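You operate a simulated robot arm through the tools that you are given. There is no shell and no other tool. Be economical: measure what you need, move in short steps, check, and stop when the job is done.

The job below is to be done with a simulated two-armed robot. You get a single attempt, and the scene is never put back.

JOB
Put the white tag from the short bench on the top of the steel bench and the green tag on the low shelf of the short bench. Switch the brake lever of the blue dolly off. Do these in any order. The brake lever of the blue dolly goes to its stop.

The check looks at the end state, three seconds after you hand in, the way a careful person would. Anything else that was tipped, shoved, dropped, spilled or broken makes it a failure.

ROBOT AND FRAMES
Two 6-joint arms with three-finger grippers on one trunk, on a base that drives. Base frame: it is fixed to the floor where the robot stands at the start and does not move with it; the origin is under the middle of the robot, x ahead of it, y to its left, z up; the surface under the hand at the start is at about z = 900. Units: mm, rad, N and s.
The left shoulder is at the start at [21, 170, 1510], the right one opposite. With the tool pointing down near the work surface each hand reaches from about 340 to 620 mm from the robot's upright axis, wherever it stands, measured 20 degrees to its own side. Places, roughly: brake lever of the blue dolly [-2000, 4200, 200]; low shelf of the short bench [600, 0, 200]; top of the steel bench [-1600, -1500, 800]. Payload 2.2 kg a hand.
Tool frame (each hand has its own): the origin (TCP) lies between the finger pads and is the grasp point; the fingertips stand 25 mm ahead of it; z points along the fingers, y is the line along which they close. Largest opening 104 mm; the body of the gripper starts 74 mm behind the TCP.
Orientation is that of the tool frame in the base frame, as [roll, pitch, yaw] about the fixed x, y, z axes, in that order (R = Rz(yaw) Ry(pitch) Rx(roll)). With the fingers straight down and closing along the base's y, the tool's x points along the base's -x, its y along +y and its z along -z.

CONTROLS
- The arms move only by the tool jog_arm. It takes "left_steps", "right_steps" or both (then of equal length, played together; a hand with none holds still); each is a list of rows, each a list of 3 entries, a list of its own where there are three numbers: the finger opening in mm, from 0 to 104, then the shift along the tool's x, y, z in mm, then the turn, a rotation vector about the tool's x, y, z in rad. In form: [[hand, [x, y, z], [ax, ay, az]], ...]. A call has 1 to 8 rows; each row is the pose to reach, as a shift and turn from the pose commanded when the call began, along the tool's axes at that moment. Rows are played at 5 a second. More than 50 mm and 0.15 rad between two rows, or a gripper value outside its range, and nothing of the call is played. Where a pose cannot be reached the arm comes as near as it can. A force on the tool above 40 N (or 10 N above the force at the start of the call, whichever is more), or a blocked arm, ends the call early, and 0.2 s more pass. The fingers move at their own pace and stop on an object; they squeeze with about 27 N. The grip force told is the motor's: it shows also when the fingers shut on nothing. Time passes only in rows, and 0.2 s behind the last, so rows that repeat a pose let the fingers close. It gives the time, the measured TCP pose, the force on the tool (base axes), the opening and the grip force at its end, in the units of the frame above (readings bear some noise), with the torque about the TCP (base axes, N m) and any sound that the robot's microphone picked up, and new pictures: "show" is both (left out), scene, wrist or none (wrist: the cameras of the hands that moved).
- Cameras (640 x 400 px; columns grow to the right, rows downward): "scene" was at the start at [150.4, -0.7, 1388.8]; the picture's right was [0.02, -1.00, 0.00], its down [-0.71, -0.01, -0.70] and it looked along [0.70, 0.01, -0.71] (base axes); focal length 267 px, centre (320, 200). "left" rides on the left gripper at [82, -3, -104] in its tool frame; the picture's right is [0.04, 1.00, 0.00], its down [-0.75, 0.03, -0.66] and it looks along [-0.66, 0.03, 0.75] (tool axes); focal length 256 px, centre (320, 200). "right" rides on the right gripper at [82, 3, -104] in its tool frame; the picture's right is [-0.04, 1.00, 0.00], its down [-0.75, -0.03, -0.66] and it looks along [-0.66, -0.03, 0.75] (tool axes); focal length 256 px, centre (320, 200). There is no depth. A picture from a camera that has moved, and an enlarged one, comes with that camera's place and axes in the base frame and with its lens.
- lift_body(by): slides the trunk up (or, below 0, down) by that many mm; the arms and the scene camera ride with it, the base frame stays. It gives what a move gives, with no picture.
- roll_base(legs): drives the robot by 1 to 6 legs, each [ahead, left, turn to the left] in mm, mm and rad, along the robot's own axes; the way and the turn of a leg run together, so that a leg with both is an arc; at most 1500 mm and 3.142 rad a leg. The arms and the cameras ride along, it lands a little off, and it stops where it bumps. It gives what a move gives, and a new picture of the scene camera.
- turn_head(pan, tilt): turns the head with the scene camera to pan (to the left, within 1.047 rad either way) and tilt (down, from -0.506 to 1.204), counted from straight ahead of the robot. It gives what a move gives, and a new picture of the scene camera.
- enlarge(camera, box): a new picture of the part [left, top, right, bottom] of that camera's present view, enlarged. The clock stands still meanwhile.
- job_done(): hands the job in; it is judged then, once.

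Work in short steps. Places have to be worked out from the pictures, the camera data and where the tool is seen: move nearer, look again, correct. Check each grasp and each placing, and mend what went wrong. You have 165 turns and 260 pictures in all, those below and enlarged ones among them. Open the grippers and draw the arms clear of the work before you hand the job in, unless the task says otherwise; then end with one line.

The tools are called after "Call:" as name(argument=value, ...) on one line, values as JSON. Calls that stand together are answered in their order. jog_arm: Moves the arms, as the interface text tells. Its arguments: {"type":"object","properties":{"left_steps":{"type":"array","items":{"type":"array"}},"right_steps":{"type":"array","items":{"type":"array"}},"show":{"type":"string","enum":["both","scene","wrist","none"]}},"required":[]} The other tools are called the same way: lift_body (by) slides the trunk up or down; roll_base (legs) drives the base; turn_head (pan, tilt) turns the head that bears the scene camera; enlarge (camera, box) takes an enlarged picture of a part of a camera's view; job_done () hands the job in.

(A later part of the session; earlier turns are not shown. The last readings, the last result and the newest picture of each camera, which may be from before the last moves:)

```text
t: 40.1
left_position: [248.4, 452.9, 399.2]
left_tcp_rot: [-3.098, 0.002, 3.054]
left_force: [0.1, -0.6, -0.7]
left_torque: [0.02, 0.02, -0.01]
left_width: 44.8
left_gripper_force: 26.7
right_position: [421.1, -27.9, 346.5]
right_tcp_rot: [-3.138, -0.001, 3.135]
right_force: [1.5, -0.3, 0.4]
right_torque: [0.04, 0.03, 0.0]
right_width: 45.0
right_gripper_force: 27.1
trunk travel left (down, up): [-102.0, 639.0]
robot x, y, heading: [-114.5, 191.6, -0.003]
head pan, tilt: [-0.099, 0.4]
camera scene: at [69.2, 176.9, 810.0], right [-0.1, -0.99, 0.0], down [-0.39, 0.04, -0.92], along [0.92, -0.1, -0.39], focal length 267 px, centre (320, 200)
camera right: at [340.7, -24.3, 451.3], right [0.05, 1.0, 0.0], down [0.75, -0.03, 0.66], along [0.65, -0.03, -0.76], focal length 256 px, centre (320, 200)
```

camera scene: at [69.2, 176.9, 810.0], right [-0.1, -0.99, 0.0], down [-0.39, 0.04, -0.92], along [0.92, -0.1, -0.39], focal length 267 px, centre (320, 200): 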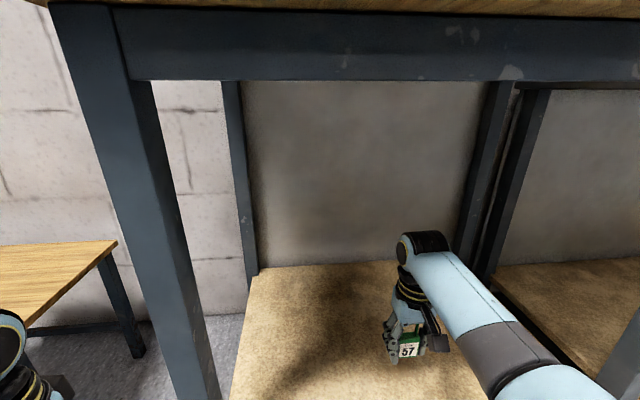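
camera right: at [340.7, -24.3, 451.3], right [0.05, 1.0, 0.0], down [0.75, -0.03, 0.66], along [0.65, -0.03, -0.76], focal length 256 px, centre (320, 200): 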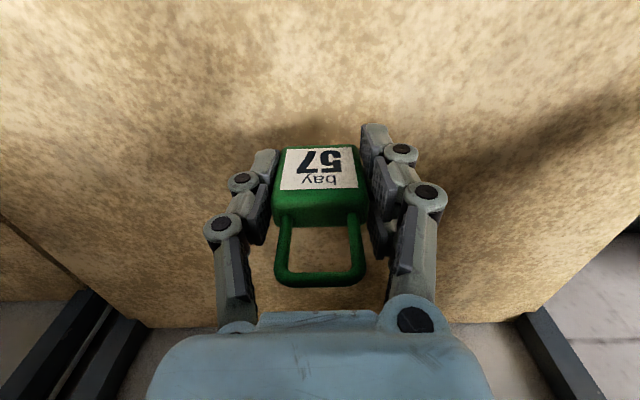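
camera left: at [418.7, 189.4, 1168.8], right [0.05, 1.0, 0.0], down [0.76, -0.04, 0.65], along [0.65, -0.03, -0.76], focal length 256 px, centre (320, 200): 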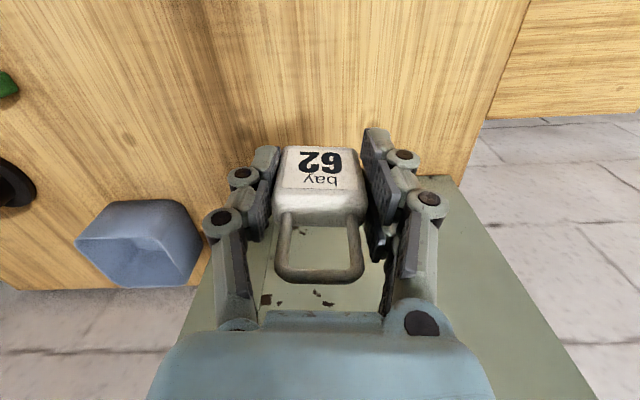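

The hand is over the shelf interior. I'll lower to z≈296, then go in small steps until contact.

Call:
jog_arm(right_steps=[[30, [0, 0, 25], [0, 0, 0]], [30, [0, 0, 45], [0, 0, 0]], [30, [0, 0, 53], [0, 0, 0]], [30, [0, 0, 58], [0, 0, 0]], [30, [0, 0, 63], [0, 0, 0]], [30, [0, 0, 68], [0, 0, 0]], [30, [0, 0, 73], [0, 0, 0]], [30, [0, 0, 76], [0, 0, 0]]], show="wrist")

```text
t: 41.9
left_position: [248.7, 453.0, 400.7]
left_tcp_rot: [-3.098, 0.003, 3.051]
left_force: [-0.8, 0.0, -0.5]
left_torque: [-0.01, 0.04, 0.02]
left_width: 45.3
left_gripper_force: 27.0
right_position: [423.5, -27.7, 274.8]
right_tcp_rot: [-3.135, 0.002, 3.135]
right_force: [-5.6, -0.4, 21.7]
right_torque: [0.0, 0.16, -0.01]
right_width: 44.9
right_gripper_force: 27.1
trunk travel left (down, up): [-102.0, 639.0]
robot x, y, heading: [-117.1, 188.2, -0.01]
head pan, tilt: [-0.099, 0.4]
camera right: at [341.6, -23.7, 377.5], right [0.05, 1.0, 0.0], down [0.75, -0.03, 0.66], along [0.66, -0.03, -0.75], focal length 256 px, centre (320, 200)
```

right: 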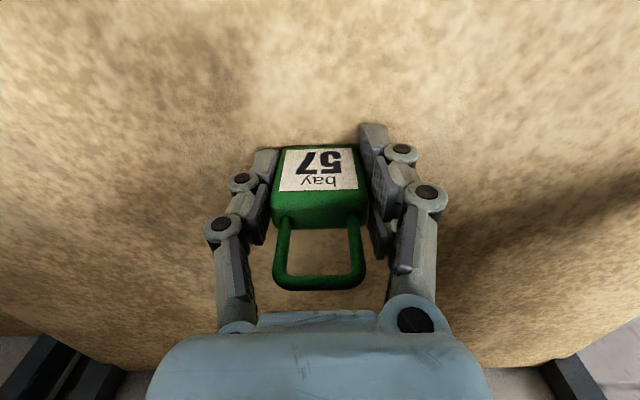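

Contact with about 22 N at z≈275, so the tag is seated on the shelf. I'll ease up 3 mm, open, and retreat upward.

Call:
jog_arm(right_steps=[[30, [0, 0, -3], [0, 0, 0]], [60, [0, 0, -3], [0, 0, 0]], [104, [0, 0, -3], [0, 0, 0]], [104, [0, 0, -3], [0, 0, 0]], [104, [0, 0, -30], [0, 0, 0]], [104, [0, 0, -70], [0, 0, 0]], [104, [0, 0, -110], [0, 0, 0]], [104, [0, 0, -120], [0, 0, 0]]], show="both")

```text
t: 43.7
left_position: [248.3, 452.9, 399.4]
left_tcp_rot: [-3.1, 0.002, 3.053]
left_force: [0.2, -0.3, -0.4]
left_torque: [-0.02, 0.01, -0.01]
left_width: 44.8
left_gripper_force: 27.3
right_position: [421.6, -27.2, 391.5]
right_tcp_rot: [-3.139, -0.002, 3.135]
right_force: [0.1, -0.9, -0.5]
right_torque: [0.01, 0.03, 0.0]
right_width: 104.0
right_gripper_force: 0.1
trunk travel left (down, up): [-102.0, 639.0]
robot x, y, heading: [-116.8, 187.9, -0.007]
head pan, tilt: [-0.099, 0.4]
camera scene: at [69.2, 176.9, 810.0], right [-0.1, -0.99, 0.0], down [-0.39, 0.04, -0.92], along [0.92, -0.1, -0.39], focal length 267 px, centre (320, 200)
camera right: at [340.9, -23.0, 494.8], right [0.05, 1.0, 0.0], down [0.76, -0.03, 0.65], along [0.65, -0.03, -0.76], focal length 256 px, centre (320, 200)
```

scene: 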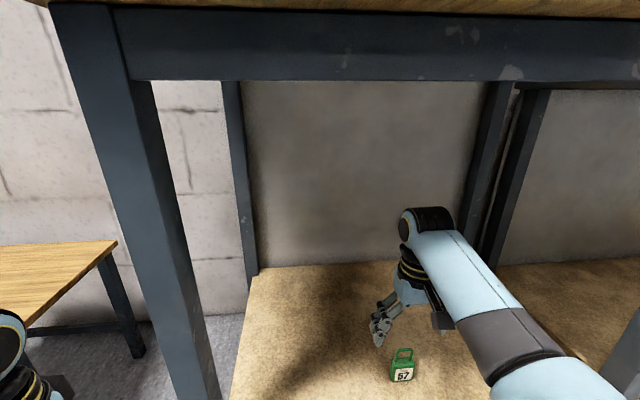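
right: 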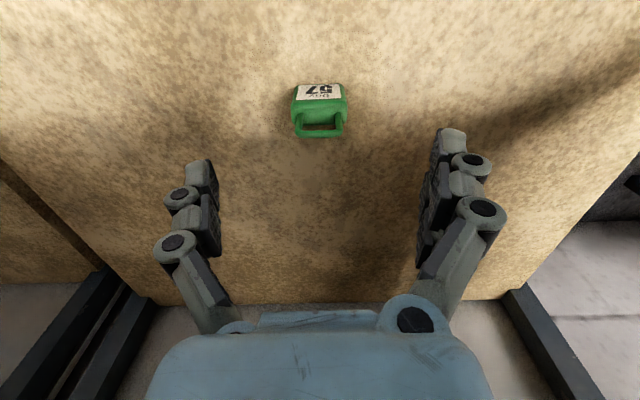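

The green tag stands upright on the shelf. I'll back straight out 600 mm, then raise the trunk.

Call:
roll_base(legs=[[-600, 0, 0]])

Call:
lift_body(by=400)

Call:
lift_body(by=200)

Call:
jog_arm(right_steps=[[104, [40, 0, 0], [0, 0, 0]], [104, [80, 0, 0], [0, 0, 0]], [80, [120, 0, 0], [0, 0, 0]], [40, [130, 0, 0], [0, 0, 0]]], show="none")

Call:
turn_head(pan=0, tilt=0.5)

```text
t: 46.4
left_position: [-230.5, 454.3, 399.1]
left_tcp_rot: [-3.098, -0.002, 3.048]
left_force: [0.5, 0.5, 0.1]
left_torque: [-0.01, -0.02, -0.03]
left_width: 45.1
left_gripper_force: 27.2
right_position: [-60.1, -25.8, 389.0]
right_tcp_rot: [-3.137, -0.006, 3.129]
right_force: [0.8, 0.0, 1.3]
right_torque: [0.04, -0.01, 0.0]
right_width: 103.8
right_gripper_force: 0.0
trunk travel left (down, up): [-102.0, 639.0]
robot x, y, heading: [-599.0, 195.3, -0.009]
head pan, tilt: [-0.099, 0.4]
stopped in leg 1: the robot was blocked; the commanded pose is now the measured one
camera scene: at [-410.7, 179.4, 810.1], right [-0.11, -0.99, 0.0], down [-0.39, 0.04, -0.92], along [0.92, -0.1, -0.39], focal length 267 px, centre (320, 200)
```

scene: 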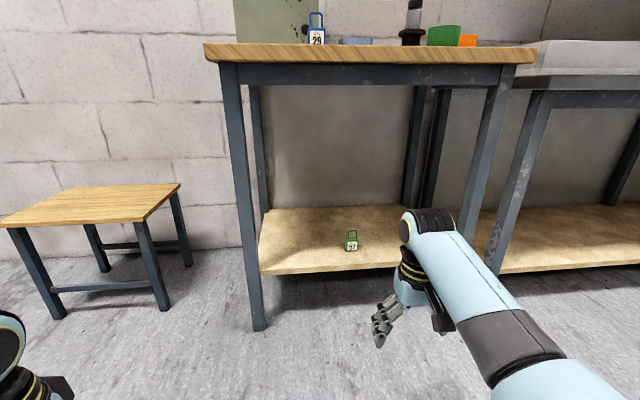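

```text
t: 50.2
left_position: [-231.9, 454.2, 798.8]
left_tcp_rot: [-3.1, -0.001, 3.05]
left_force: [1.4, 0.8, -1.3]
left_torque: [0.0, 0.04, 0.03]
left_width: 45.1
left_gripper_force: 27.1
right_position: [-60.2, -25.8, 789.4]
right_tcp_rot: [-3.136, -0.007, 3.129]
right_force: [-1.1, 0.9, -0.1]
right_torque: [-0.02, 0.0, 0.03]
right_width: 103.8
right_gripper_force: 0.1
trunk travel left (down, up): [-502.0, 239.0]
robot x, y, heading: [-597.8, 191.7, -0.012]
head pan, tilt: [-0.099, 0.4]
```

```text
t: 52.4
left_position: [-232.0, 454.3, 998.5]
left_tcp_rot: [-3.098, -0.003, 3.049]
left_force: [-0.1, -0.4, -1.1]
left_torque: [0.0, -0.03, -0.01]
left_width: 44.9
left_gripper_force: 27.2
right_position: [-61.1, -27.0, 989.5]
right_tcp_rot: [-3.138, -0.006, 3.129]
right_force: [-0.4, -0.3, 0.1]
right_torque: [-0.01, 0.02, 0.0]
right_width: 104.0
right_gripper_force: 0.0
trunk travel left (down, up): [-702.0, 39.0]
robot x, y, heading: [-593.6, 190.4, -0.009]
head pan, tilt: [-0.099, 0.4]
```

```text
t: 53.4
left_position: [-231.7, 453.0, 999.7]
left_tcp_rot: [-3.098, -0.003, 3.049]
left_force: [1.2, 0.3, -0.8]
left_torque: [0.0, 0.02, 0.01]
left_width: 44.6
left_gripper_force: 26.6
right_position: [-190.4, -24.8, 990.3]
right_tcp_rot: [-3.135, -0.008, 3.13]
right_force: [-0.2, 0.1, 0.6]
right_torque: [0.01, 0.01, -0.04]
right_width: 39.7
right_gripper_force: 0.1
trunk travel left (down, up): [-702.0, 39.0]
robot x, y, heading: [-595.6, 194.3, -0.012]
head pan, tilt: [-0.099, 0.4]
```

```text
t: 54.1
left_position: [-231.5, 454.4, 999.2]
left_tcp_rot: [-3.097, -0.002, 3.049]
left_force: [0.5, 0.7, -0.2]
left_torque: [0.02, -0.02, 0.01]
left_width: 44.9
left_gripper_force: 27.4
right_position: [-191.0, -24.6, 991.5]
right_tcp_rot: [-3.135, -0.006, 3.128]
right_force: [-0.1, -0.6, -0.2]
right_torque: [0.0, 0.02, -0.02]
right_width: 39.8
right_gripper_force: 0.1
trunk travel left (down, up): [-702.0, 39.0]
robot x, y, heading: [-595.3, 193.2, -0.004]
head pan, tilt: [0.0, 0.499]
camera scene: at [-435.7, 188.9, 1414.2], right [-0.01, -1.0, 0.0], down [-0.48, 0.0, -0.88], along [0.88, -0.01, -0.48], focal length 267 px, centre (320, 200)
```

scene: 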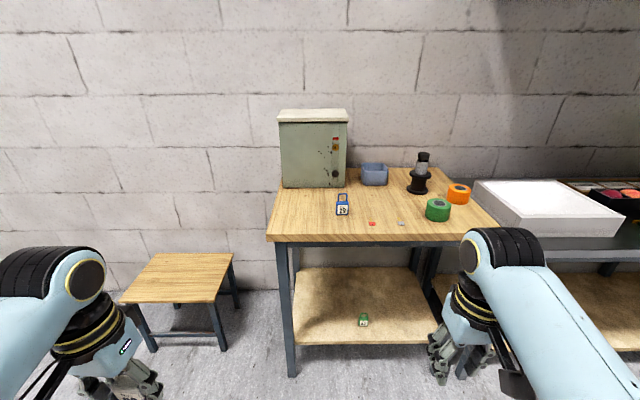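

Something behind stopped the base. I'll move forward 200 mm for clearance and turn right to look at what is there.

Call:
roll_base(legs=[[200, 0, 0], [0, 0, -0.8]])

Call:
turn_head(pan=-1.04, tilt=0.35)

```text
t: 57.8
left_position: [45.8, 113.4, 998.3]
left_tcp_rot: [-3.097, -0.001, 2.255]
left_force: [0.6, -0.2, -1.1]
left_torque: [-0.05, -0.01, 0.01]
left_width: 44.9
left_gripper_force: 27.1
right_position: [-267.0, -250.3, 990.8]
right_tcp_rot: [-3.135, -0.008, 2.335]
right_force: [-0.6, -1.0, -0.5]
right_torque: [-0.01, 0.02, 0.02]
right_width: 39.9
right_gripper_force: 0.1
trunk travel left (down, up): [-702.0, 39.0]
robot x, y, heading: [-397.3, 188.8, -0.807]
head pan, tilt: [0.0, 0.499]
camera scene: at [-284.5, 72.3, 1414.2], right [-0.72, -0.69, 0.0], down [-0.33, 0.34, -0.88], along [0.61, -0.63, -0.48], focal length 267 px, centre (320, 200)
```

scene: 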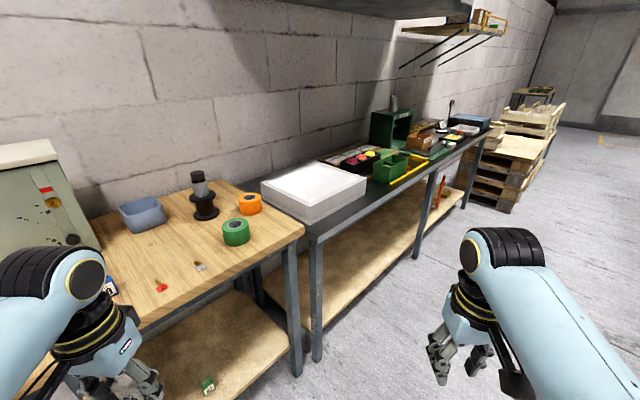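

```text
t: 59.1
left_position: [46.8, 114.0, 999.0]
left_tcp_rot: [-3.099, -0.002, 2.256]
left_force: [-0.2, -0.5, -1.3]
left_torque: [-0.03, -0.02, -0.01]
left_width: 44.8
left_gripper_force: 26.1
right_position: [-266.8, -249.6, 990.6]
right_tcp_rot: [-3.134, -0.008, 2.334]
right_force: [-0.6, -0.7, 1.1]
right_torque: [0.03, 0.04, -0.05]
right_width: 40.0
right_gripper_force: 0.1
trunk travel left (down, up): [-702.0, 39.0]
robot x, y, heading: [-394.7, 188.4, -0.8]
head pan, tilt: [-1.04, 0.351]
camera scene: at [-372.6, 48.2, 1427.9], right [-0.96, 0.27, 0.0], down [0.09, 0.33, -0.94], along [-0.25, -0.9, -0.34], focal length 267 px, centre (320, 200)
```

scene: 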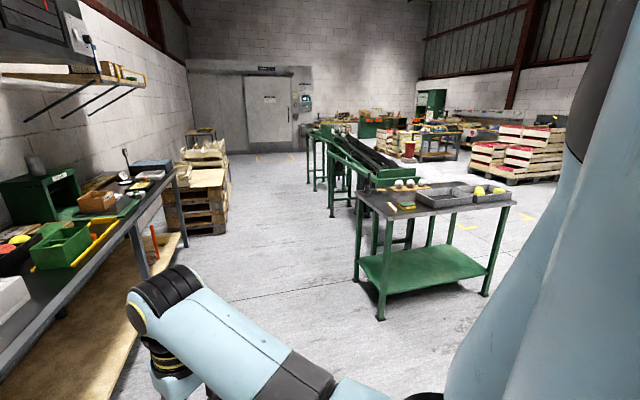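

The steel bench is the grey-topped one with the green lower shelf, near (-1590,-1400). I'll turn further to see what is behind the start position.

Call:
roll_base(legs=[[0, 0, -0.8]])

```text
t: 61.6
left_position: [-144.5, -180.6, 998.5]
left_tcp_rot: [-3.099, -0.004, 1.45]
left_force: [-1.0, 0.1, -1.0]
left_torque: [0.0, 0.04, 0.01]
left_width: 45.1
left_gripper_force: 27.4
right_position: [-625.3, -209.1, 991.7]
right_tcp_rot: [-3.136, -0.008, 1.531]
right_force: [0.6, -1.1, 0.7]
right_torque: [0.02, 0.01, 0.03]
right_width: 40.1
right_gripper_force: 0.1
trunk travel left (down, up): [-702.0, 39.0]
robot x, y, heading: [-395.2, 192.7, -1.607]
head pan, tilt: [-1.04, 0.351]
camera scene: at [-481.2, 74.0, 1427.9], right [-0.47, 0.88, 0.0], down [0.3, 0.16, -0.94], along [-0.83, -0.44, -0.34], focal length 267 px, centre (320, 200)
```

scene: 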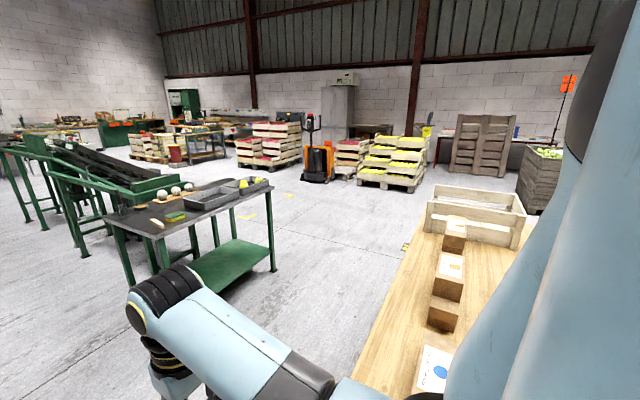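

There is a wooden packing table behind the start, and its load looks undisturbed. The steel bench spans x≈−2110..−1180 and y≈−1750..−1215, so I'll drive to its north side, staying short of it.

Call:
roll_base(legs=[[0, 0, 0.035], [880, 0, 0], [0, -1130, 0]])

Call:
turn_head(pan=0.1, tilt=0.7)

```text
t: 72.0
left_position: [-1279.6, -1039.3, 998.6]
left_tcp_rot: [-3.098, -0.002, 1.486]
left_force: [-0.9, 0.3, 0.3]
left_torque: [0.02, -0.03, 0.01]
left_width: 44.8
left_gripper_force: 27.2
right_position: [-1757.8, -1085.8, 992.7]
right_tcp_rot: [-3.136, -0.006, 1.567]
right_force: [0.8, 0.3, 0.2]
right_torque: [-0.01, -0.01, -0.03]
right_width: 40.1
right_gripper_force: 0.0
trunk travel left (down, up): [-702.0, 39.0]
robot x, y, heading: [-1542.9, -675.7, -1.571]
head pan, tilt: [-1.04, 0.351]
camera scene: at [-1625.2, -798.1, 1427.8], right [-0.5, 0.86, 0.0], down [0.3, 0.17, -0.94], along [-0.81, -0.47, -0.34], focal length 267 px, centre (320, 200)
```

scene: 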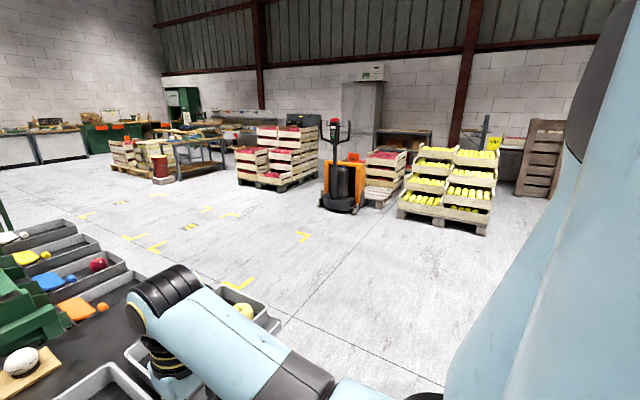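

```text
t: 73.3
left_position: [-1278.9, -1040.3, 998.7]
left_tcp_rot: [-3.097, -0.001, 1.484]
left_force: [0.1, 0.4, -0.8]
left_torque: [0.01, -0.01, 0.03]
left_width: 45.5
left_gripper_force: 27.0
right_position: [-1759.1, -1084.8, 990.8]
right_tcp_rot: [-3.138, -0.007, 1.565]
right_force: [0.0, -0.3, 0.1]
right_torque: [0.02, 0.01, 0.0]
right_width: 40.1
right_gripper_force: 0.1
trunk travel left (down, up): [-702.0, 39.0]
robot x, y, heading: [-1544.0, -683.4, -1.571]
head pan, tilt: [0.099, 0.7]
camera scene: at [-1536.3, -835.7, 1396.5], right [-1.0, -0.1, 0.0], down [-0.06, 0.64, -0.76], along [0.07, -0.76, -0.64], focal length 267 px, centre (320, 200)
```

scene: 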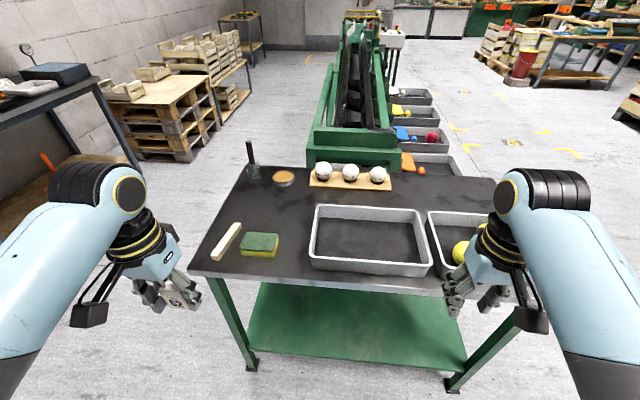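

There is a free patch behind the sponge and left of the big tray, at about (−1330,−1432). I'll drive ahead 200 mm, then extend the left hand above it and look.

Call:
roll_base(legs=[[200, 0, 0]])

Call:
jog_arm(left_steps=[[30, [-45, -8, 0], [-0.02, 0, -0.03]], [30, [-90, -16, 0], [-0.04, 0, -0.06]], [30, [-135, -24, 0], [-0.044, 0, -0.087]], [30, [-175, -31, 0], [-0.044, 0, -0.087]], [30, [-194, -34, 0], [-0.044, 0, -0.087]], [30, [-194, -34, 0], [-0.044, 0, -0.087]]], show="both")

```text
t: 75.0
left_position: [-1279.1, -1242.5, 998.6]
left_tcp_rot: [-3.097, -0.006, 1.485]
left_force: [0.1, 0.0, -0.7]
left_torque: [0.04, 0.0, 0.01]
left_width: 44.8
left_gripper_force: 26.6
right_position: [-1756.7, -1287.1, 990.3]
right_tcp_rot: [-3.136, -0.007, 1.567]
right_force: [-0.3, -0.4, 0.4]
right_torque: [0.06, -0.02, 0.04]
right_width: 40.3
right_gripper_force: 0.0
trunk travel left (down, up): [-702.0, 39.0]
robot x, y, heading: [-1544.4, -880.1, -1.57]
head pan, tilt: [0.099, 0.7]
camera scene: at [-1536.6, -1038.1, 1396.3], right [-1.0, -0.1, 0.0], down [-0.06, 0.64, -0.76], along [0.07, -0.76, -0.64], focal length 267 px, centre (320, 200)
```

scene: 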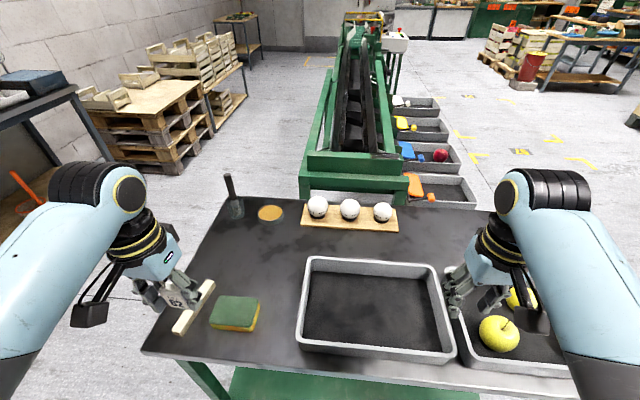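

```text
t: 76.3
left_position: [-1330.6, -1433.8, 1002.1]
left_tcp_rot: [3.141, -0.003, 1.573]
left_force: [-0.2, 0.9, 0.1]
left_torque: [-0.01, -0.03, -0.04]
left_width: 44.8
left_gripper_force: 26.9
right_position: [-1757.7, -1286.6, 991.4]
right_tcp_rot: [-3.136, -0.007, 1.567]
right_force: [0.4, -0.4, -0.9]
right_torque: [-0.02, -0.06, -0.02]
right_width: 40.2
right_gripper_force: 0.1
trunk travel left (down, up): [-702.0, 39.0]
robot x, y, heading: [-1541.9, -876.4, -1.574]
head pan, tilt: [0.099, 0.7]
camera scene: at [-1536.6, -1037.1, 1396.4], right [-1.0, -0.1, 0.0], down [-0.06, 0.64, -0.76], along [0.07, -0.76, -0.64], focal length 267 px, centre (320, 200)
camera left: at [-1334.9, -1351.4, 1106.1], right [1.0, 0.04, 0.0], down [0.03, -0.76, 0.65], along [0.03, -0.65, -0.76], focal length 256 px, centre (320, 200)
```

scene: 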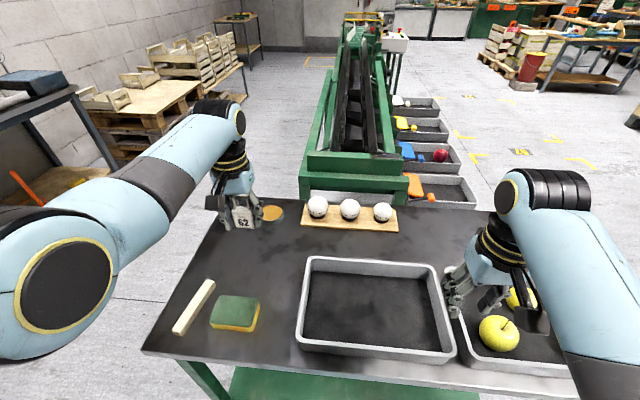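
left: 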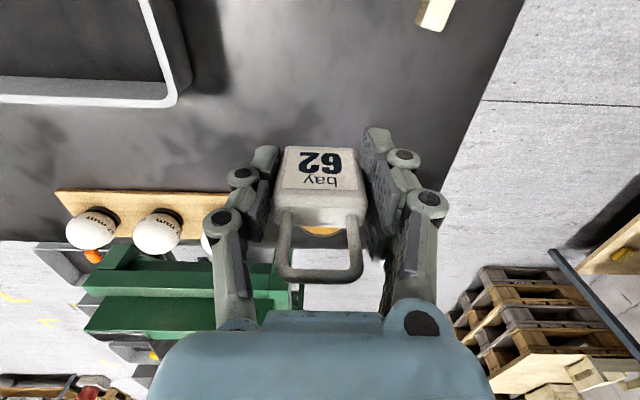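

The spot below the hand (around pixel (321,78)) is clear by over 100 mm all round. I'll lower to about 850 and then go in small steps to contact.

Call:
jog_arm(left_steps=[[30, [0, 0, 45], [0, 0, 0]], [30, [0, 0, 90], [0, 0, 0]], [30, [0, 0, 130], [0, 0, 0]], [30, [0, 0, 148], [0, 0, 0]], [30, [0, 0, 154], [0, 0, 0]], [30, [0, 0, 159], [0, 0, 0]], [30, [0, 0, 164], [0, 0, 0]], [30, [0, 0, 168], [0, 0, 0]]], show="wrist")

```text
t: 78.2
left_position: [-1327.8, -1405.5, 871.3]
left_tcp_rot: [3.141, -0.003, 1.571]
left_force: [-0.6, 0.5, -0.7]
left_torque: [-0.01, -0.02, -0.01]
left_width: 45.0
left_gripper_force: 26.8
left hand out of reach, approached as far as the arm can: row 3, 4, 5, 6, 7, 8
right_position: [-1758.7, -1285.9, 991.9]
right_tcp_rot: [-3.136, -0.007, 1.566]
right_force: [-0.3, -0.5, -0.3]
right_torque: [0.01, 0.0, 0.0]
right_width: 39.9
right_gripper_force: 0.0
trunk travel left (down, up): [-702.0, 39.0]
robot x, y, heading: [-1545.1, -877.4, -1.575]
head pan, tilt: [0.099, 0.7]
camera left: at [-1332.1, -1324.4, 976.2], right [1.0, 0.04, 0.0], down [0.03, -0.76, 0.65], along [0.03, -0.65, -0.76], focal length 256 px, centre (320, 200)
```

left: 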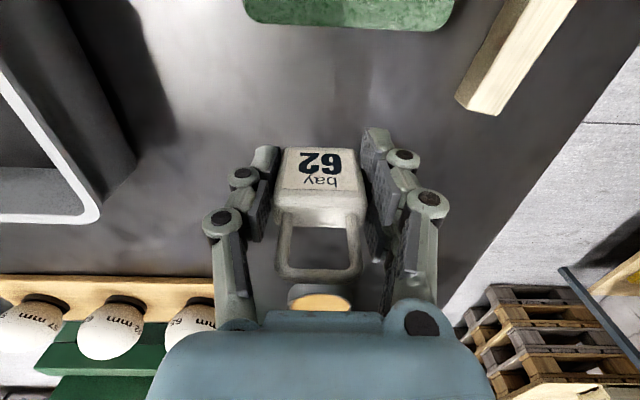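

The reach limit drew the hand inward, so I need a lower trunk. I'll raise both hands relative to the body and restore y, then lower the trunk 80 mm.

Call:
jog_arm(left_steps=[[30, [0, 0, -30], [0, 0, 0]], [30, [-10, 0, -60], [0, 0, 0]], [30, [-20, 0, -80], [0, 0, 0]], [30, [-20, 0, -80], [0, 0, 0]]], right_steps=[[40, [0, 0, -30], [0, 0, 0]], [40, [0, 0, -60], [0, 0, 0]], [40, [0, 0, -90], [0, 0, 0]], [40, [0, 0, -90], [0, 0, 0]]], show="none")

Call:
lift_body(by=-80)

```text
t: 79.2
left_position: [-1327.0, -1426.1, 952.4]
left_tcp_rot: [3.141, -0.003, 1.574]
left_force: [-0.2, 0.2, 0.4]
left_torque: [0.02, 0.0, 0.01]
left_width: 44.7
left_gripper_force: 26.8
right_position: [-1755.4, -1287.8, 1072.8]
right_tcp_rot: [-3.136, -0.002, 1.566]
right_force: [-0.6, 0.8, 0.2]
right_torque: [-0.01, 0.0, 0.0]
right_width: 39.9
right_gripper_force: 0.1
right hand out of reach, approached as far as the arm can: row 3, 4
trunk travel left (down, up): [-702.0, 39.0]
robot x, y, heading: [-1543.1, -882.3, -1.572]
head pan, tilt: [0.099, 0.7]
```

```text
t: 80.3
left_position: [-1327.6, -1427.9, 871.3]
left_tcp_rot: [-3.142, -0.003, 1.574]
left_force: [0.1, 0.0, 0.4]
left_torque: [0.01, -0.01, -0.04]
left_width: 44.8
left_gripper_force: 27.1
right_position: [-1757.0, -1287.8, 993.2]
right_tcp_rot: [-3.135, -0.005, 1.565]
right_force: [0.5, -0.7, 0.4]
right_torque: [0.0, -0.03, 0.0]
right_width: 40.1
right_gripper_force: 0.1
trunk travel left (down, up): [-622.0, 119.0]
robot x, y, heading: [-1542.6, -878.9, -1.57]
head pan, tilt: [0.099, 0.7]
```

Now I'll lower in small steps from 871 to contact, expected around 832.

Call:
jog_arm(left_steps=[[30, [0, 0, 14], [0, 0, 0]], [30, [0, 0, 22], [0, 0, 0]], [30, [0, 0, 27], [0, 0, 0]], [30, [0, 0, 32], [0, 0, 0]], [30, [0, 0, 36], [0, 0, 0]], [30, [0, 0, 40], [0, 0, 0]], [30, [0, 0, 43], [0, 0, 0]]], show="wrist")

```text
t: 81.9
left_position: [-1327.6, -1427.5, 831.5]
left_tcp_rot: [3.138, 0.0, 1.573]
left_force: [1.6, 2.2, 21.6]
left_torque: [0.03, -0.09, 0.01]
left_width: 45.5
left_gripper_force: 26.4
right_position: [-1757.9, -1287.3, 994.1]
right_tcp_rot: [-3.138, -0.003, 1.565]
right_force: [0.1, 0.0, -0.6]
right_torque: [0.03, 0.02, 0.01]
right_width: 40.2
right_gripper_force: 0.1
trunk travel left (down, up): [-622.0, 119.0]
robot x, y, heading: [-1546.1, -882.4, -1.572]
head pan, tilt: [0.099, 0.7]
camera left: at [-1331.7, -1345.8, 936.0], right [1.0, 0.04, 0.0], down [0.03, -0.75, 0.66], along [0.03, -0.66, -0.75], focal length 256 px, centre (320, 200)
```

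left: 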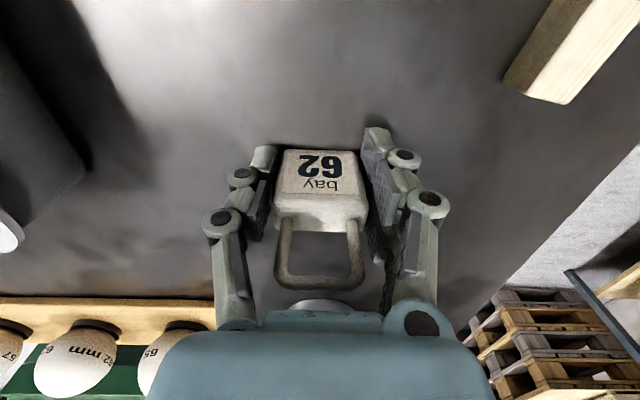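

The tag is in contact, with about 22 N. I'll ease up, open, and lift away.

Call:
jog_arm(left_steps=[[30, [0, 0, -3], [0, 0, 0]], [60, [0, 0, -3], [0, 0, 0]], [90, [0, 0, -3], [0, 0, 0]], [90, [0, 0, -3], [0, 0, 0]], [90, [0, 0, -40], [0, 0, 0]], [90, [0, 0, -85], [0, 0, 0]], [90, [0, 0, -120], [0, 0, 0]], [90, [0, 0, -120], [0, 0, 0]]], show="both")

```text
t: 83.7
left_position: [-1326.0, -1426.0, 948.7]
left_tcp_rot: [3.141, -0.005, 1.573]
left_force: [0.7, 0.4, 1.0]
left_torque: [-0.01, -0.01, -0.03]
left_width: 90.2
left_gripper_force: 0.2
right_position: [-1757.2, -1288.9, 994.2]
right_tcp_rot: [-3.135, -0.003, 1.566]
right_force: [0.3, 0.1, -1.1]
right_torque: [-0.02, 0.01, -0.01]
right_width: 40.2
right_gripper_force: 0.0
trunk travel left (down, up): [-622.0, 119.0]
robot x, y, heading: [-1548.6, -878.2, -1.571]
head pan, tilt: [0.099, 0.7]
camera scene: at [-1536.5, -1037.6, 1316.3], right [-1.0, -0.1, 0.0], down [-0.06, 0.64, -0.76], along [0.07, -0.76, -0.64], focal length 267 px, centre (320, 200)
camera left: at [-1331.1, -1344.8, 1054.0], right [1.0, 0.04, 0.0], down [0.03, -0.76, 0.65], along [0.03, -0.65, -0.76], focal length 256 px, centre (320, 200)
```

scene: 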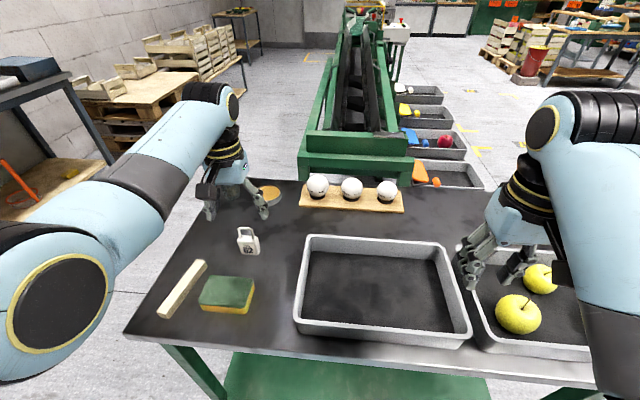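
left: 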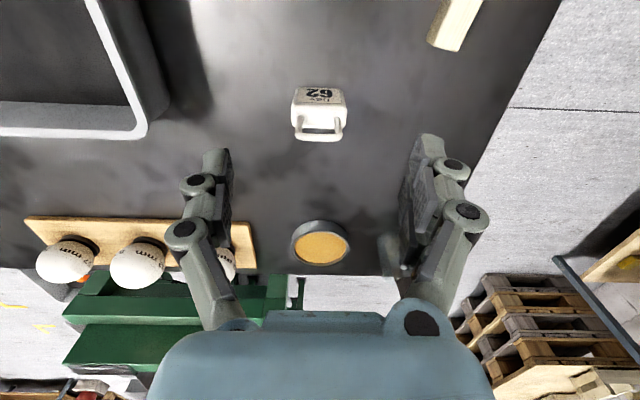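

The white tag stands on the steel bench. I'll retract the left arm, back off, raise the trunk, and turn to find the way to the dolly.

Call:
jog_arm(left_steps=[[90, [45, 0, -10], [0, 0, 0]], [80, [90, 0, -20], [0, 0, 0]], [60, [135, 0, -20], [0, 0, 0]], [40, [150, 0, -20], [0, 0, 0]]], show="none")

Call:
roll_base(legs=[[-250, 0, 0], [0, 0, -1.57]])

Call:
lift_body(by=80)

Call:
turn_head(pan=-0.9, tilt=0.3)

```text
t: 84.7
left_position: [-1325.8, -1275.8, 969.1]
left_tcp_rot: [3.139, -0.005, 1.572]
left_force: [0.3, -0.5, -0.7]
left_torque: [0.0, 0.01, -0.02]
left_width: 40.1
left_gripper_force: 0.0
right_position: [-1758.3, -1288.3, 993.3]
right_tcp_rot: [-3.136, -0.005, 1.566]
right_force: [0.4, -0.7, 0.3]
right_torque: [0.0, -0.02, 0.03]
right_width: 39.9
right_gripper_force: 0.0
trunk travel left (down, up): [-622.0, 119.0]
robot x, y, heading: [-1539.0, -880.8, -1.574]
head pan, tilt: [0.099, 0.7]
```

```text
t: 90.4
left_position: [-1940.4, -846.2, 970.7]
left_tcp_rot: [-3.14, -0.005, 0.001]
left_force: [0.0, -0.2, -0.3]
left_torque: [0.02, -0.03, -0.02]
left_width: 40.0
left_gripper_force: 0.1
right_position: [-1953.1, -417.3, 992.9]
right_tcp_rot: [-3.137, -0.006, -0.005]
right_force: [-0.6, -0.2, 0.6]
right_torque: [0.03, 0.01, 0.02]
right_width: 40.1
right_gripper_force: 0.0
trunk travel left (down, up): [-622.0, 119.0]
robot x, y, heading: [-1543.0, -627.4, 3.138]
head pan, tilt: [0.099, 0.7]
camera scene: at [-1699.8, -640.4, 1316.3], right [-0.1, 1.0, 0.0], down [0.64, 0.06, -0.76], along [-0.76, -0.08, -0.64], focal length 267 px, centre (320, 200)
```

scene: 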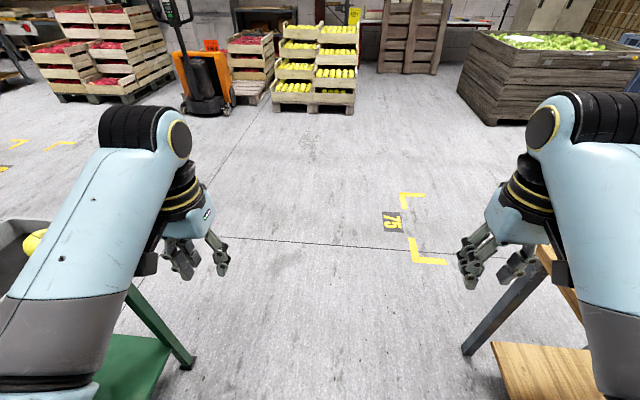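

```text
t: 91.5
left_position: [-1941.6, -845.9, 1049.3]
left_tcp_rot: [-3.141, -0.004, 0.002]
left_force: [-0.3, 0.0, -0.4]
left_torque: [0.02, -0.01, 0.03]
left_width: 40.3
left_gripper_force: 0.1
right_position: [-1953.2, -417.7, 1073.6]
right_tcp_rot: [-3.136, -0.004, -0.003]
right_force: [0.3, 1.0, -0.7]
right_torque: [-0.05, -0.02, 0.02]
right_width: 40.3
right_gripper_force: 0.1
trunk travel left (down, up): [-702.0, 39.0]
robot x, y, heading: [-1542.7, -628.5, 3.147]
head pan, tilt: [0.099, 0.7]
```

```text
t: 92.8
left_position: [-1940.4, -846.6, 1050.7]
left_tcp_rot: [-3.141, -0.004, 0.003]
left_force: [0.3, 0.6, 0.1]
left_torque: [0.0, 0.01, 0.01]
left_width: 40.1
left_gripper_force: 0.1
right_position: [-1952.4, -417.4, 1071.5]
right_tcp_rot: [-3.136, -0.005, -0.005]
right_force: [-0.5, -0.4, 0.1]
right_torque: [0.02, 0.01, 0.0]
right_width: 40.3
right_gripper_force: 0.1
trunk travel left (down, up): [-702.0, 39.0]
robot x, y, heading: [-1544.6, -629.6, 3.146]
head pan, tilt: [-0.901, 0.3]
camera scene: at [-1673.1, -558.9, 1432.5], right [0.78, 0.62, 0.0], down [0.18, -0.23, -0.96], along [-0.59, 0.75, -0.3], focal length 267 px, centre (320, 200)
```

scene: 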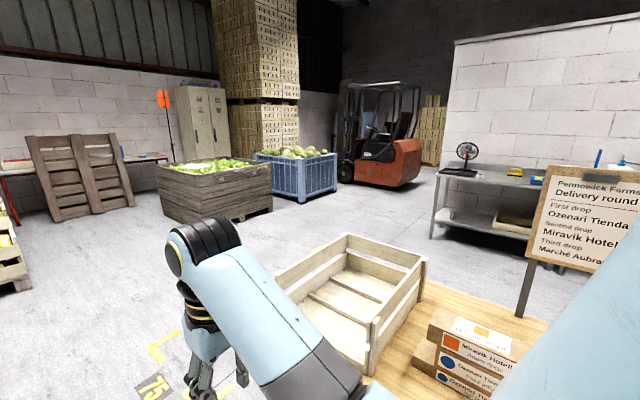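

The dolly should be beyond the partition wall to the north. I'll drive west along the clear lane past the packing table, turn to face +y, and look.

Call:
roll_base(legs=[[1420, 0, 0], [0, 0, -1.57]])

Call:
turn_head(pan=-0.3, tilt=0.25)

```text
t: 103.7
left_position: [-3177.0, -227.3, 1048.8]
left_tcp_rot: [3.141, -0.002, -1.573]
left_force: [-0.6, 0.2, 0.6]
left_torque: [-0.03, -0.03, 0.01]
left_width: 39.8
left_gripper_force: 0.0
right_position: [-2746.8, -217.6, 1073.4]
right_tcp_rot: [-3.137, -0.005, -1.58]
right_force: [-0.2, -1.1, 0.5]
right_torque: [0.0, -0.03, 0.01]
right_width: 40.1
right_gripper_force: 0.1
trunk travel left (down, up): [-702.0, 39.0]
robot x, y, heading: [-2958.0, -626.0, 1.564]
head pan, tilt: [-0.901, 0.3]
camera scene: at [-2887.9, -499.8, 1432.6], right [0.62, -0.79, 0.0], down [-0.23, -0.18, -0.96], along [0.75, 0.59, -0.3], focal length 267 px, centre (320, 200)
```

scene: 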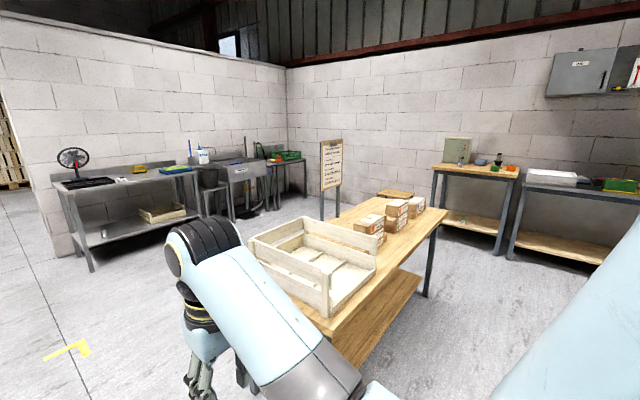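

```text
t: 104.7
left_position: [-3176.0, -228.2, 1049.7]
left_tcp_rot: [-3.14, -0.005, -1.572]
left_force: [0.0, -0.2, 0.8]
left_torque: [0.0, -0.02, -0.01]
left_width: 40.2
left_gripper_force: 0.1
right_position: [-2745.8, -217.5, 1072.9]
right_tcp_rot: [-3.136, -0.004, -1.58]
right_force: [0.7, 0.6, -0.1]
right_torque: [0.04, 0.02, -0.01]
right_width: 40.0
right_gripper_force: 0.0
trunk travel left (down, up): [-702.0, 39.0]
robot x, y, heading: [-2958.9, -624.9, 1.57]
head pan, tilt: [-0.3, 0.25]
camera scene: at [-2933.2, -468.4, 1437.3], right [0.95, -0.3, 0.0], down [-0.07, -0.24, -0.97], along [0.29, 0.92, -0.25], focal length 267 px, centre (320, 200)
```

scene: 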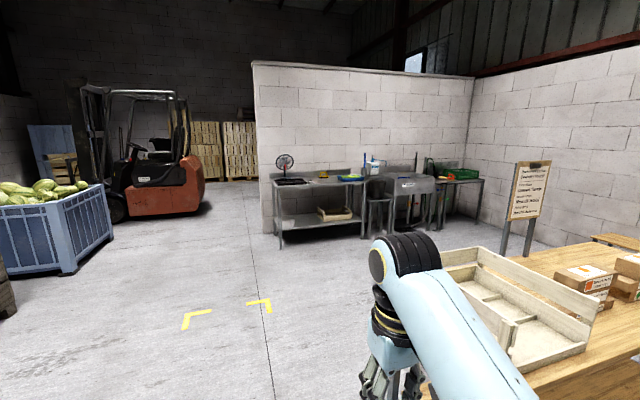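

The lane north at x≈−3150 is clear. I'll drive to y≈3000 and look around the partition's end.

Call:
roll_base(legs=[[0, 190, 0], [1500, 0, 0], [1500, 0, 0], [650, 0, 0]])

Call:
turn_head(pan=-0.7, tilt=0.3)

```text
t: 123.5
left_position: [-3369.1, 3432.7, 1050.1]
left_tcp_rot: [3.141, -0.007, -1.568]
left_force: [0.3, -0.7, 0.5]
left_torque: [-0.01, -0.01, 0.0]
left_width: 39.9
left_gripper_force: 0.1
right_position: [-2939.5, 3444.3, 1073.3]
right_tcp_rot: [-3.135, -0.004, -1.574]
right_force: [0.4, 0.9, 0.1]
right_torque: [0.01, 0.0, 0.04]
right_width: 40.2
right_gripper_force: 0.1
trunk travel left (down, up): [-702.0, 39.0]
robot x, y, heading: [-3150.4, 3037.6, 1.57]
head pan, tilt: [-0.3, 0.25]
camera scene: at [-3124.9, 3192.6, 1437.2], right [0.96, -0.3, 0.0], down [-0.07, -0.24, -0.97], along [0.29, 0.93, -0.25], focal length 267 px, centre (320, 200)
```

scene: 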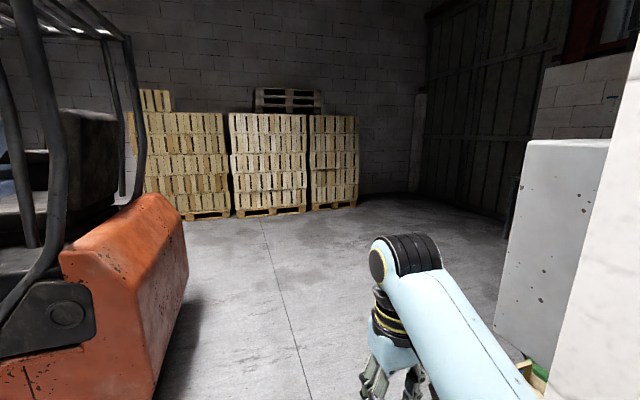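

```text
t: 124.4
left_position: [-3368.1, 3431.7, 1049.6]
left_tcp_rot: [3.14, -0.003, -1.567]
left_force: [0.4, 0.2, -0.2]
left_torque: [-0.02, -0.01, 0.02]
left_width: 40.1
left_gripper_force: 0.1
right_position: [-2939.1, 3444.4, 1073.0]
right_tcp_rot: [-3.137, -0.004, -1.575]
right_force: [-0.5, -0.4, 0.0]
right_torque: [0.01, 0.01, 0.02]
right_width: 39.8
right_gripper_force: 0.0
trunk travel left (down, up): [-702.0, 39.0]
robot x, y, heading: [-3150.4, 3033.7, 1.573]
head pan, tilt: [-0.7, 0.3]
camera scene: at [-3092.5, 3174.2, 1432.6], right [0.77, -0.64, 0.0], down [-0.19, -0.23, -0.96], along [0.61, 0.73, -0.3], focal length 267 px, centre (320, 200)
```

scene: 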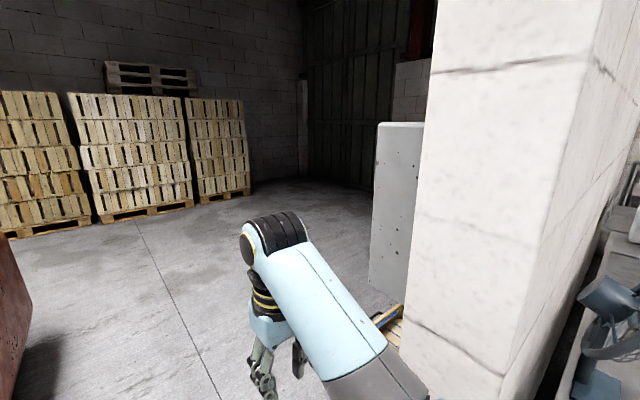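

The wall ends near (−2640,3390), and the forklift is close on the left ahead. I'll check the forklift's extent before going further.

Call:
turn_head(pan=0.25, tilt=0.6)

Call:
turn_head(pan=-0.5, tilt=0.6)

```text
t: 125.7
left_position: [-3368.2, 3432.3, 1049.6]
left_tcp_rot: [3.141, -0.004, -1.567]
left_force: [-0.7, -0.5, 0.2]
left_torque: [0.01, -0.02, 0.0]
left_width: 39.8
left_gripper_force: 0.1
right_position: [-2938.8, 3443.3, 1074.0]
right_tcp_rot: [-3.135, -0.005, -1.573]
right_force: [-0.3, 1.1, -0.1]
right_torque: [-0.01, 0.0, 0.01]
right_width: 39.7
right_gripper_force: 0.1
trunk travel left (down, up): [-702.0, 39.0]
robot x, y, heading: [-3152.9, 3035.0, 1.576]
head pan, tilt: [0.25, 0.6]
camera scene: at [-3174.3, 3188.6, 1405.1], right [0.97, 0.25, 0.0], down [0.14, -0.55, -0.83], along [-0.2, 0.8, -0.56], focal length 267 px, centre (320, 200)
```

scene: 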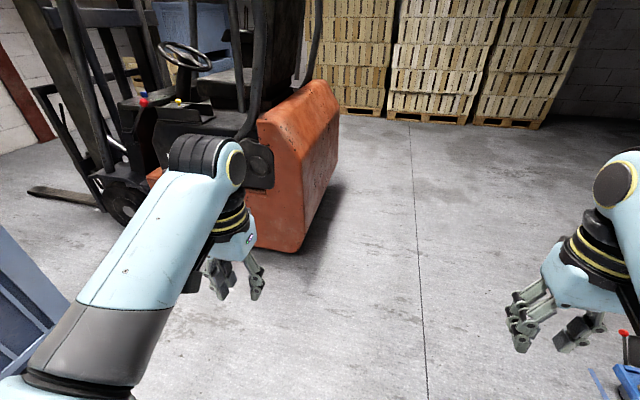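

```text
t: 126.8
left_position: [-3368.2, 3431.5, 1049.7]
left_tcp_rot: [3.141, -0.005, -1.569]
left_force: [-0.7, -0.1, -0.5]
left_torque: [0.01, -0.03, -0.01]
left_width: 39.7
left_gripper_force: 0.1
right_position: [-2939.6, 3444.0, 1073.0]
right_tcp_rot: [-3.136, -0.005, -1.574]
right_force: [-1.0, -0.4, -0.5]
right_torque: [0.0, 0.0, 0.02]
right_width: 40.1
right_gripper_force: 0.0
trunk travel left (down, up): [-702.0, 39.0]
robot x, y, heading: [-3152.1, 3037.9, 1.566]
head pan, tilt: [-0.499, 0.6]
camera scene: at [-3110.3, 3180.6, 1405.1], right [0.88, -0.48, 0.0], down [-0.27, -0.5, -0.82], along [0.39, 0.72, -0.57], focal length 267 px, centre (320, 200)
```

scene: 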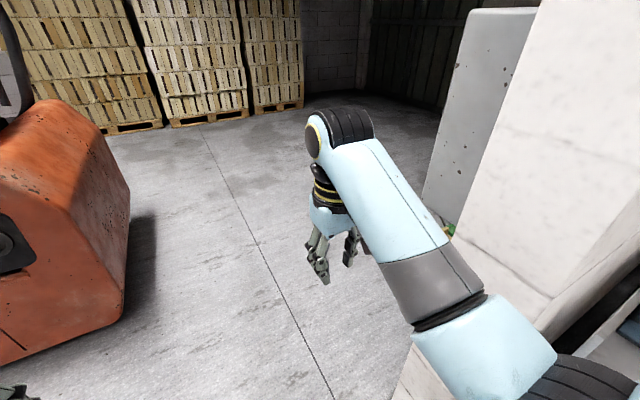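

The blue dolly with a red lever knob shows near (−2000,4105), and the forklift side is at x≈−3650, so the lane is clear. I'll drive north 1110 mm, turn to face +x, and look.

Call:
roll_base(legs=[[1110, 0, 0], [0, 0, -1.57]])

Call:
turn_head(pan=0.0, tilt=0.6)

```text
t: 136.2
left_position: [-2748.2, 4364.9, 1049.6]
left_tcp_rot: [3.141, -0.002, 3.141]
left_force: [-0.5, 0.4, -0.5]
left_torque: [0.01, -0.01, -0.01]
left_width: 40.1
left_gripper_force: 0.0
right_position: [-2736.1, 3935.2, 1072.1]
right_tcp_rot: [-3.136, -0.006, 3.137]
right_force: [0.1, -0.5, -0.1]
right_torque: [-0.02, 0.02, 0.01]
right_width: 40.4
right_gripper_force: 0.0
trunk travel left (down, up): [-702.0, 39.0]
robot x, y, heading: [-3142.1, 4147.0, -0.0]
head pan, tilt: [-0.499, 0.6]
camera scene: at [-2997.9, 4103.3, 1405.1], right [-0.48, -0.88, 0.0], down [-0.5, 0.27, -0.82], along [0.72, -0.4, -0.57], focal length 267 px, centre (320, 200)
```

scene: 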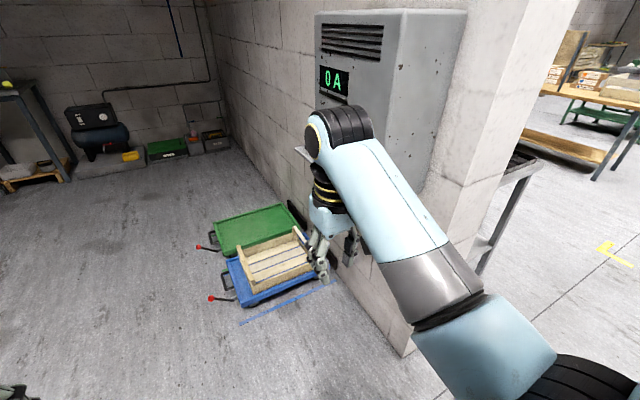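

```text
t: 137.2
left_position: [-2747.4, 4364.1, 1050.0]
left_tcp_rot: [3.141, -0.004, -3.14]
left_force: [0.3, 0.1, 0.1]
left_torque: [0.0, -0.01, -0.02]
left_width: 40.2
left_gripper_force: 0.1
right_position: [-2736.3, 3935.7, 1072.7]
right_tcp_rot: [-3.135, -0.003, 3.136]
right_force: [-0.4, 0.2, -0.5]
right_torque: [0.02, 0.03, 0.02]
right_width: 40.3
right_gripper_force: 0.0
trunk travel left (down, up): [-702.0, 39.0]
robot x, y, heading: [-3144.5, 4148.8, -0.002]
head pan, tilt: [0.0, 0.6]
camera scene: at [-2987.0, 4145.5, 1405.1], right [0.0, -1.0, 0.0], down [-0.57, 0.0, -0.82], along [0.82, 0.0, -0.57], focal length 267 px, centre (320, 200)
```

scene: 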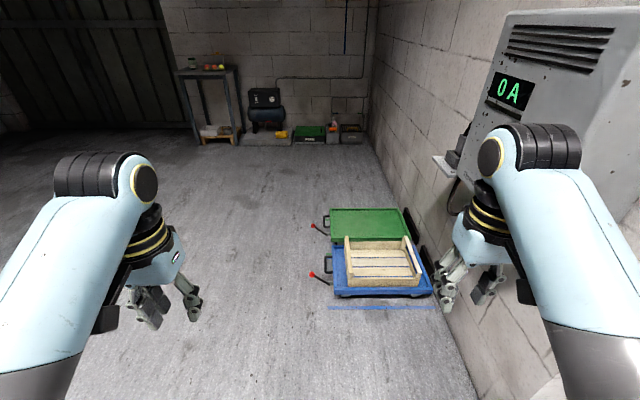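

Two dollies stand by the wall, and the blue one (with a crate) is nearer. I'll zoom in on its brake lever.

Call:
enlarge(camera="scene", box=[290, 200, 450, 320])

Call:
enlarge(camera="scene", box=[300, 210, 350, 300])

```text
3.33 times, centred on (370, 260) of scene
camera zoom: at [-2987.0, 4145.5, 1405.1], right [0.0, -1.0, 0.0], down [-0.57, 0.0, -0.82], along [0.82, 0.0, -0.57], focal length 889 px, centre (153, 0)
```

zoom: 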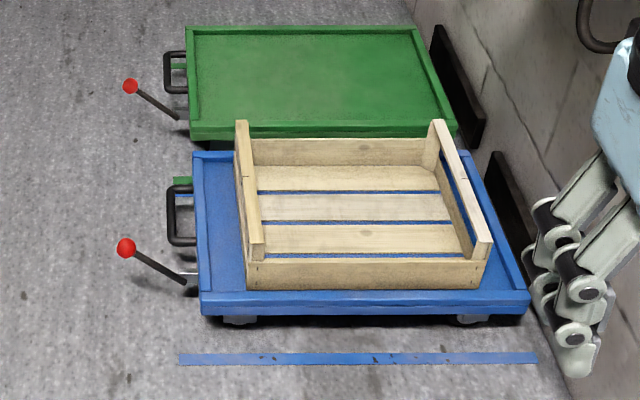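

```text
4.44 times, centred on (325, 255) of scene
camera zoom: at [-2987.0, 4145.5, 1405.1], right [0.0, -1.0, 0.0], down [-0.57, 0.0, -0.82], along [0.82, 0.0, -0.57], focal length 1186 px, centre (298, -44)
```

zoom: 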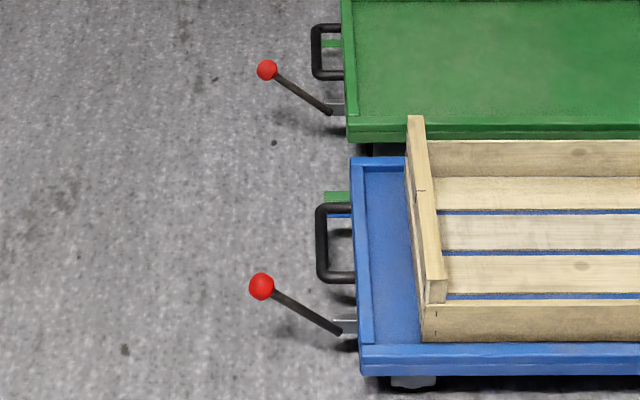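

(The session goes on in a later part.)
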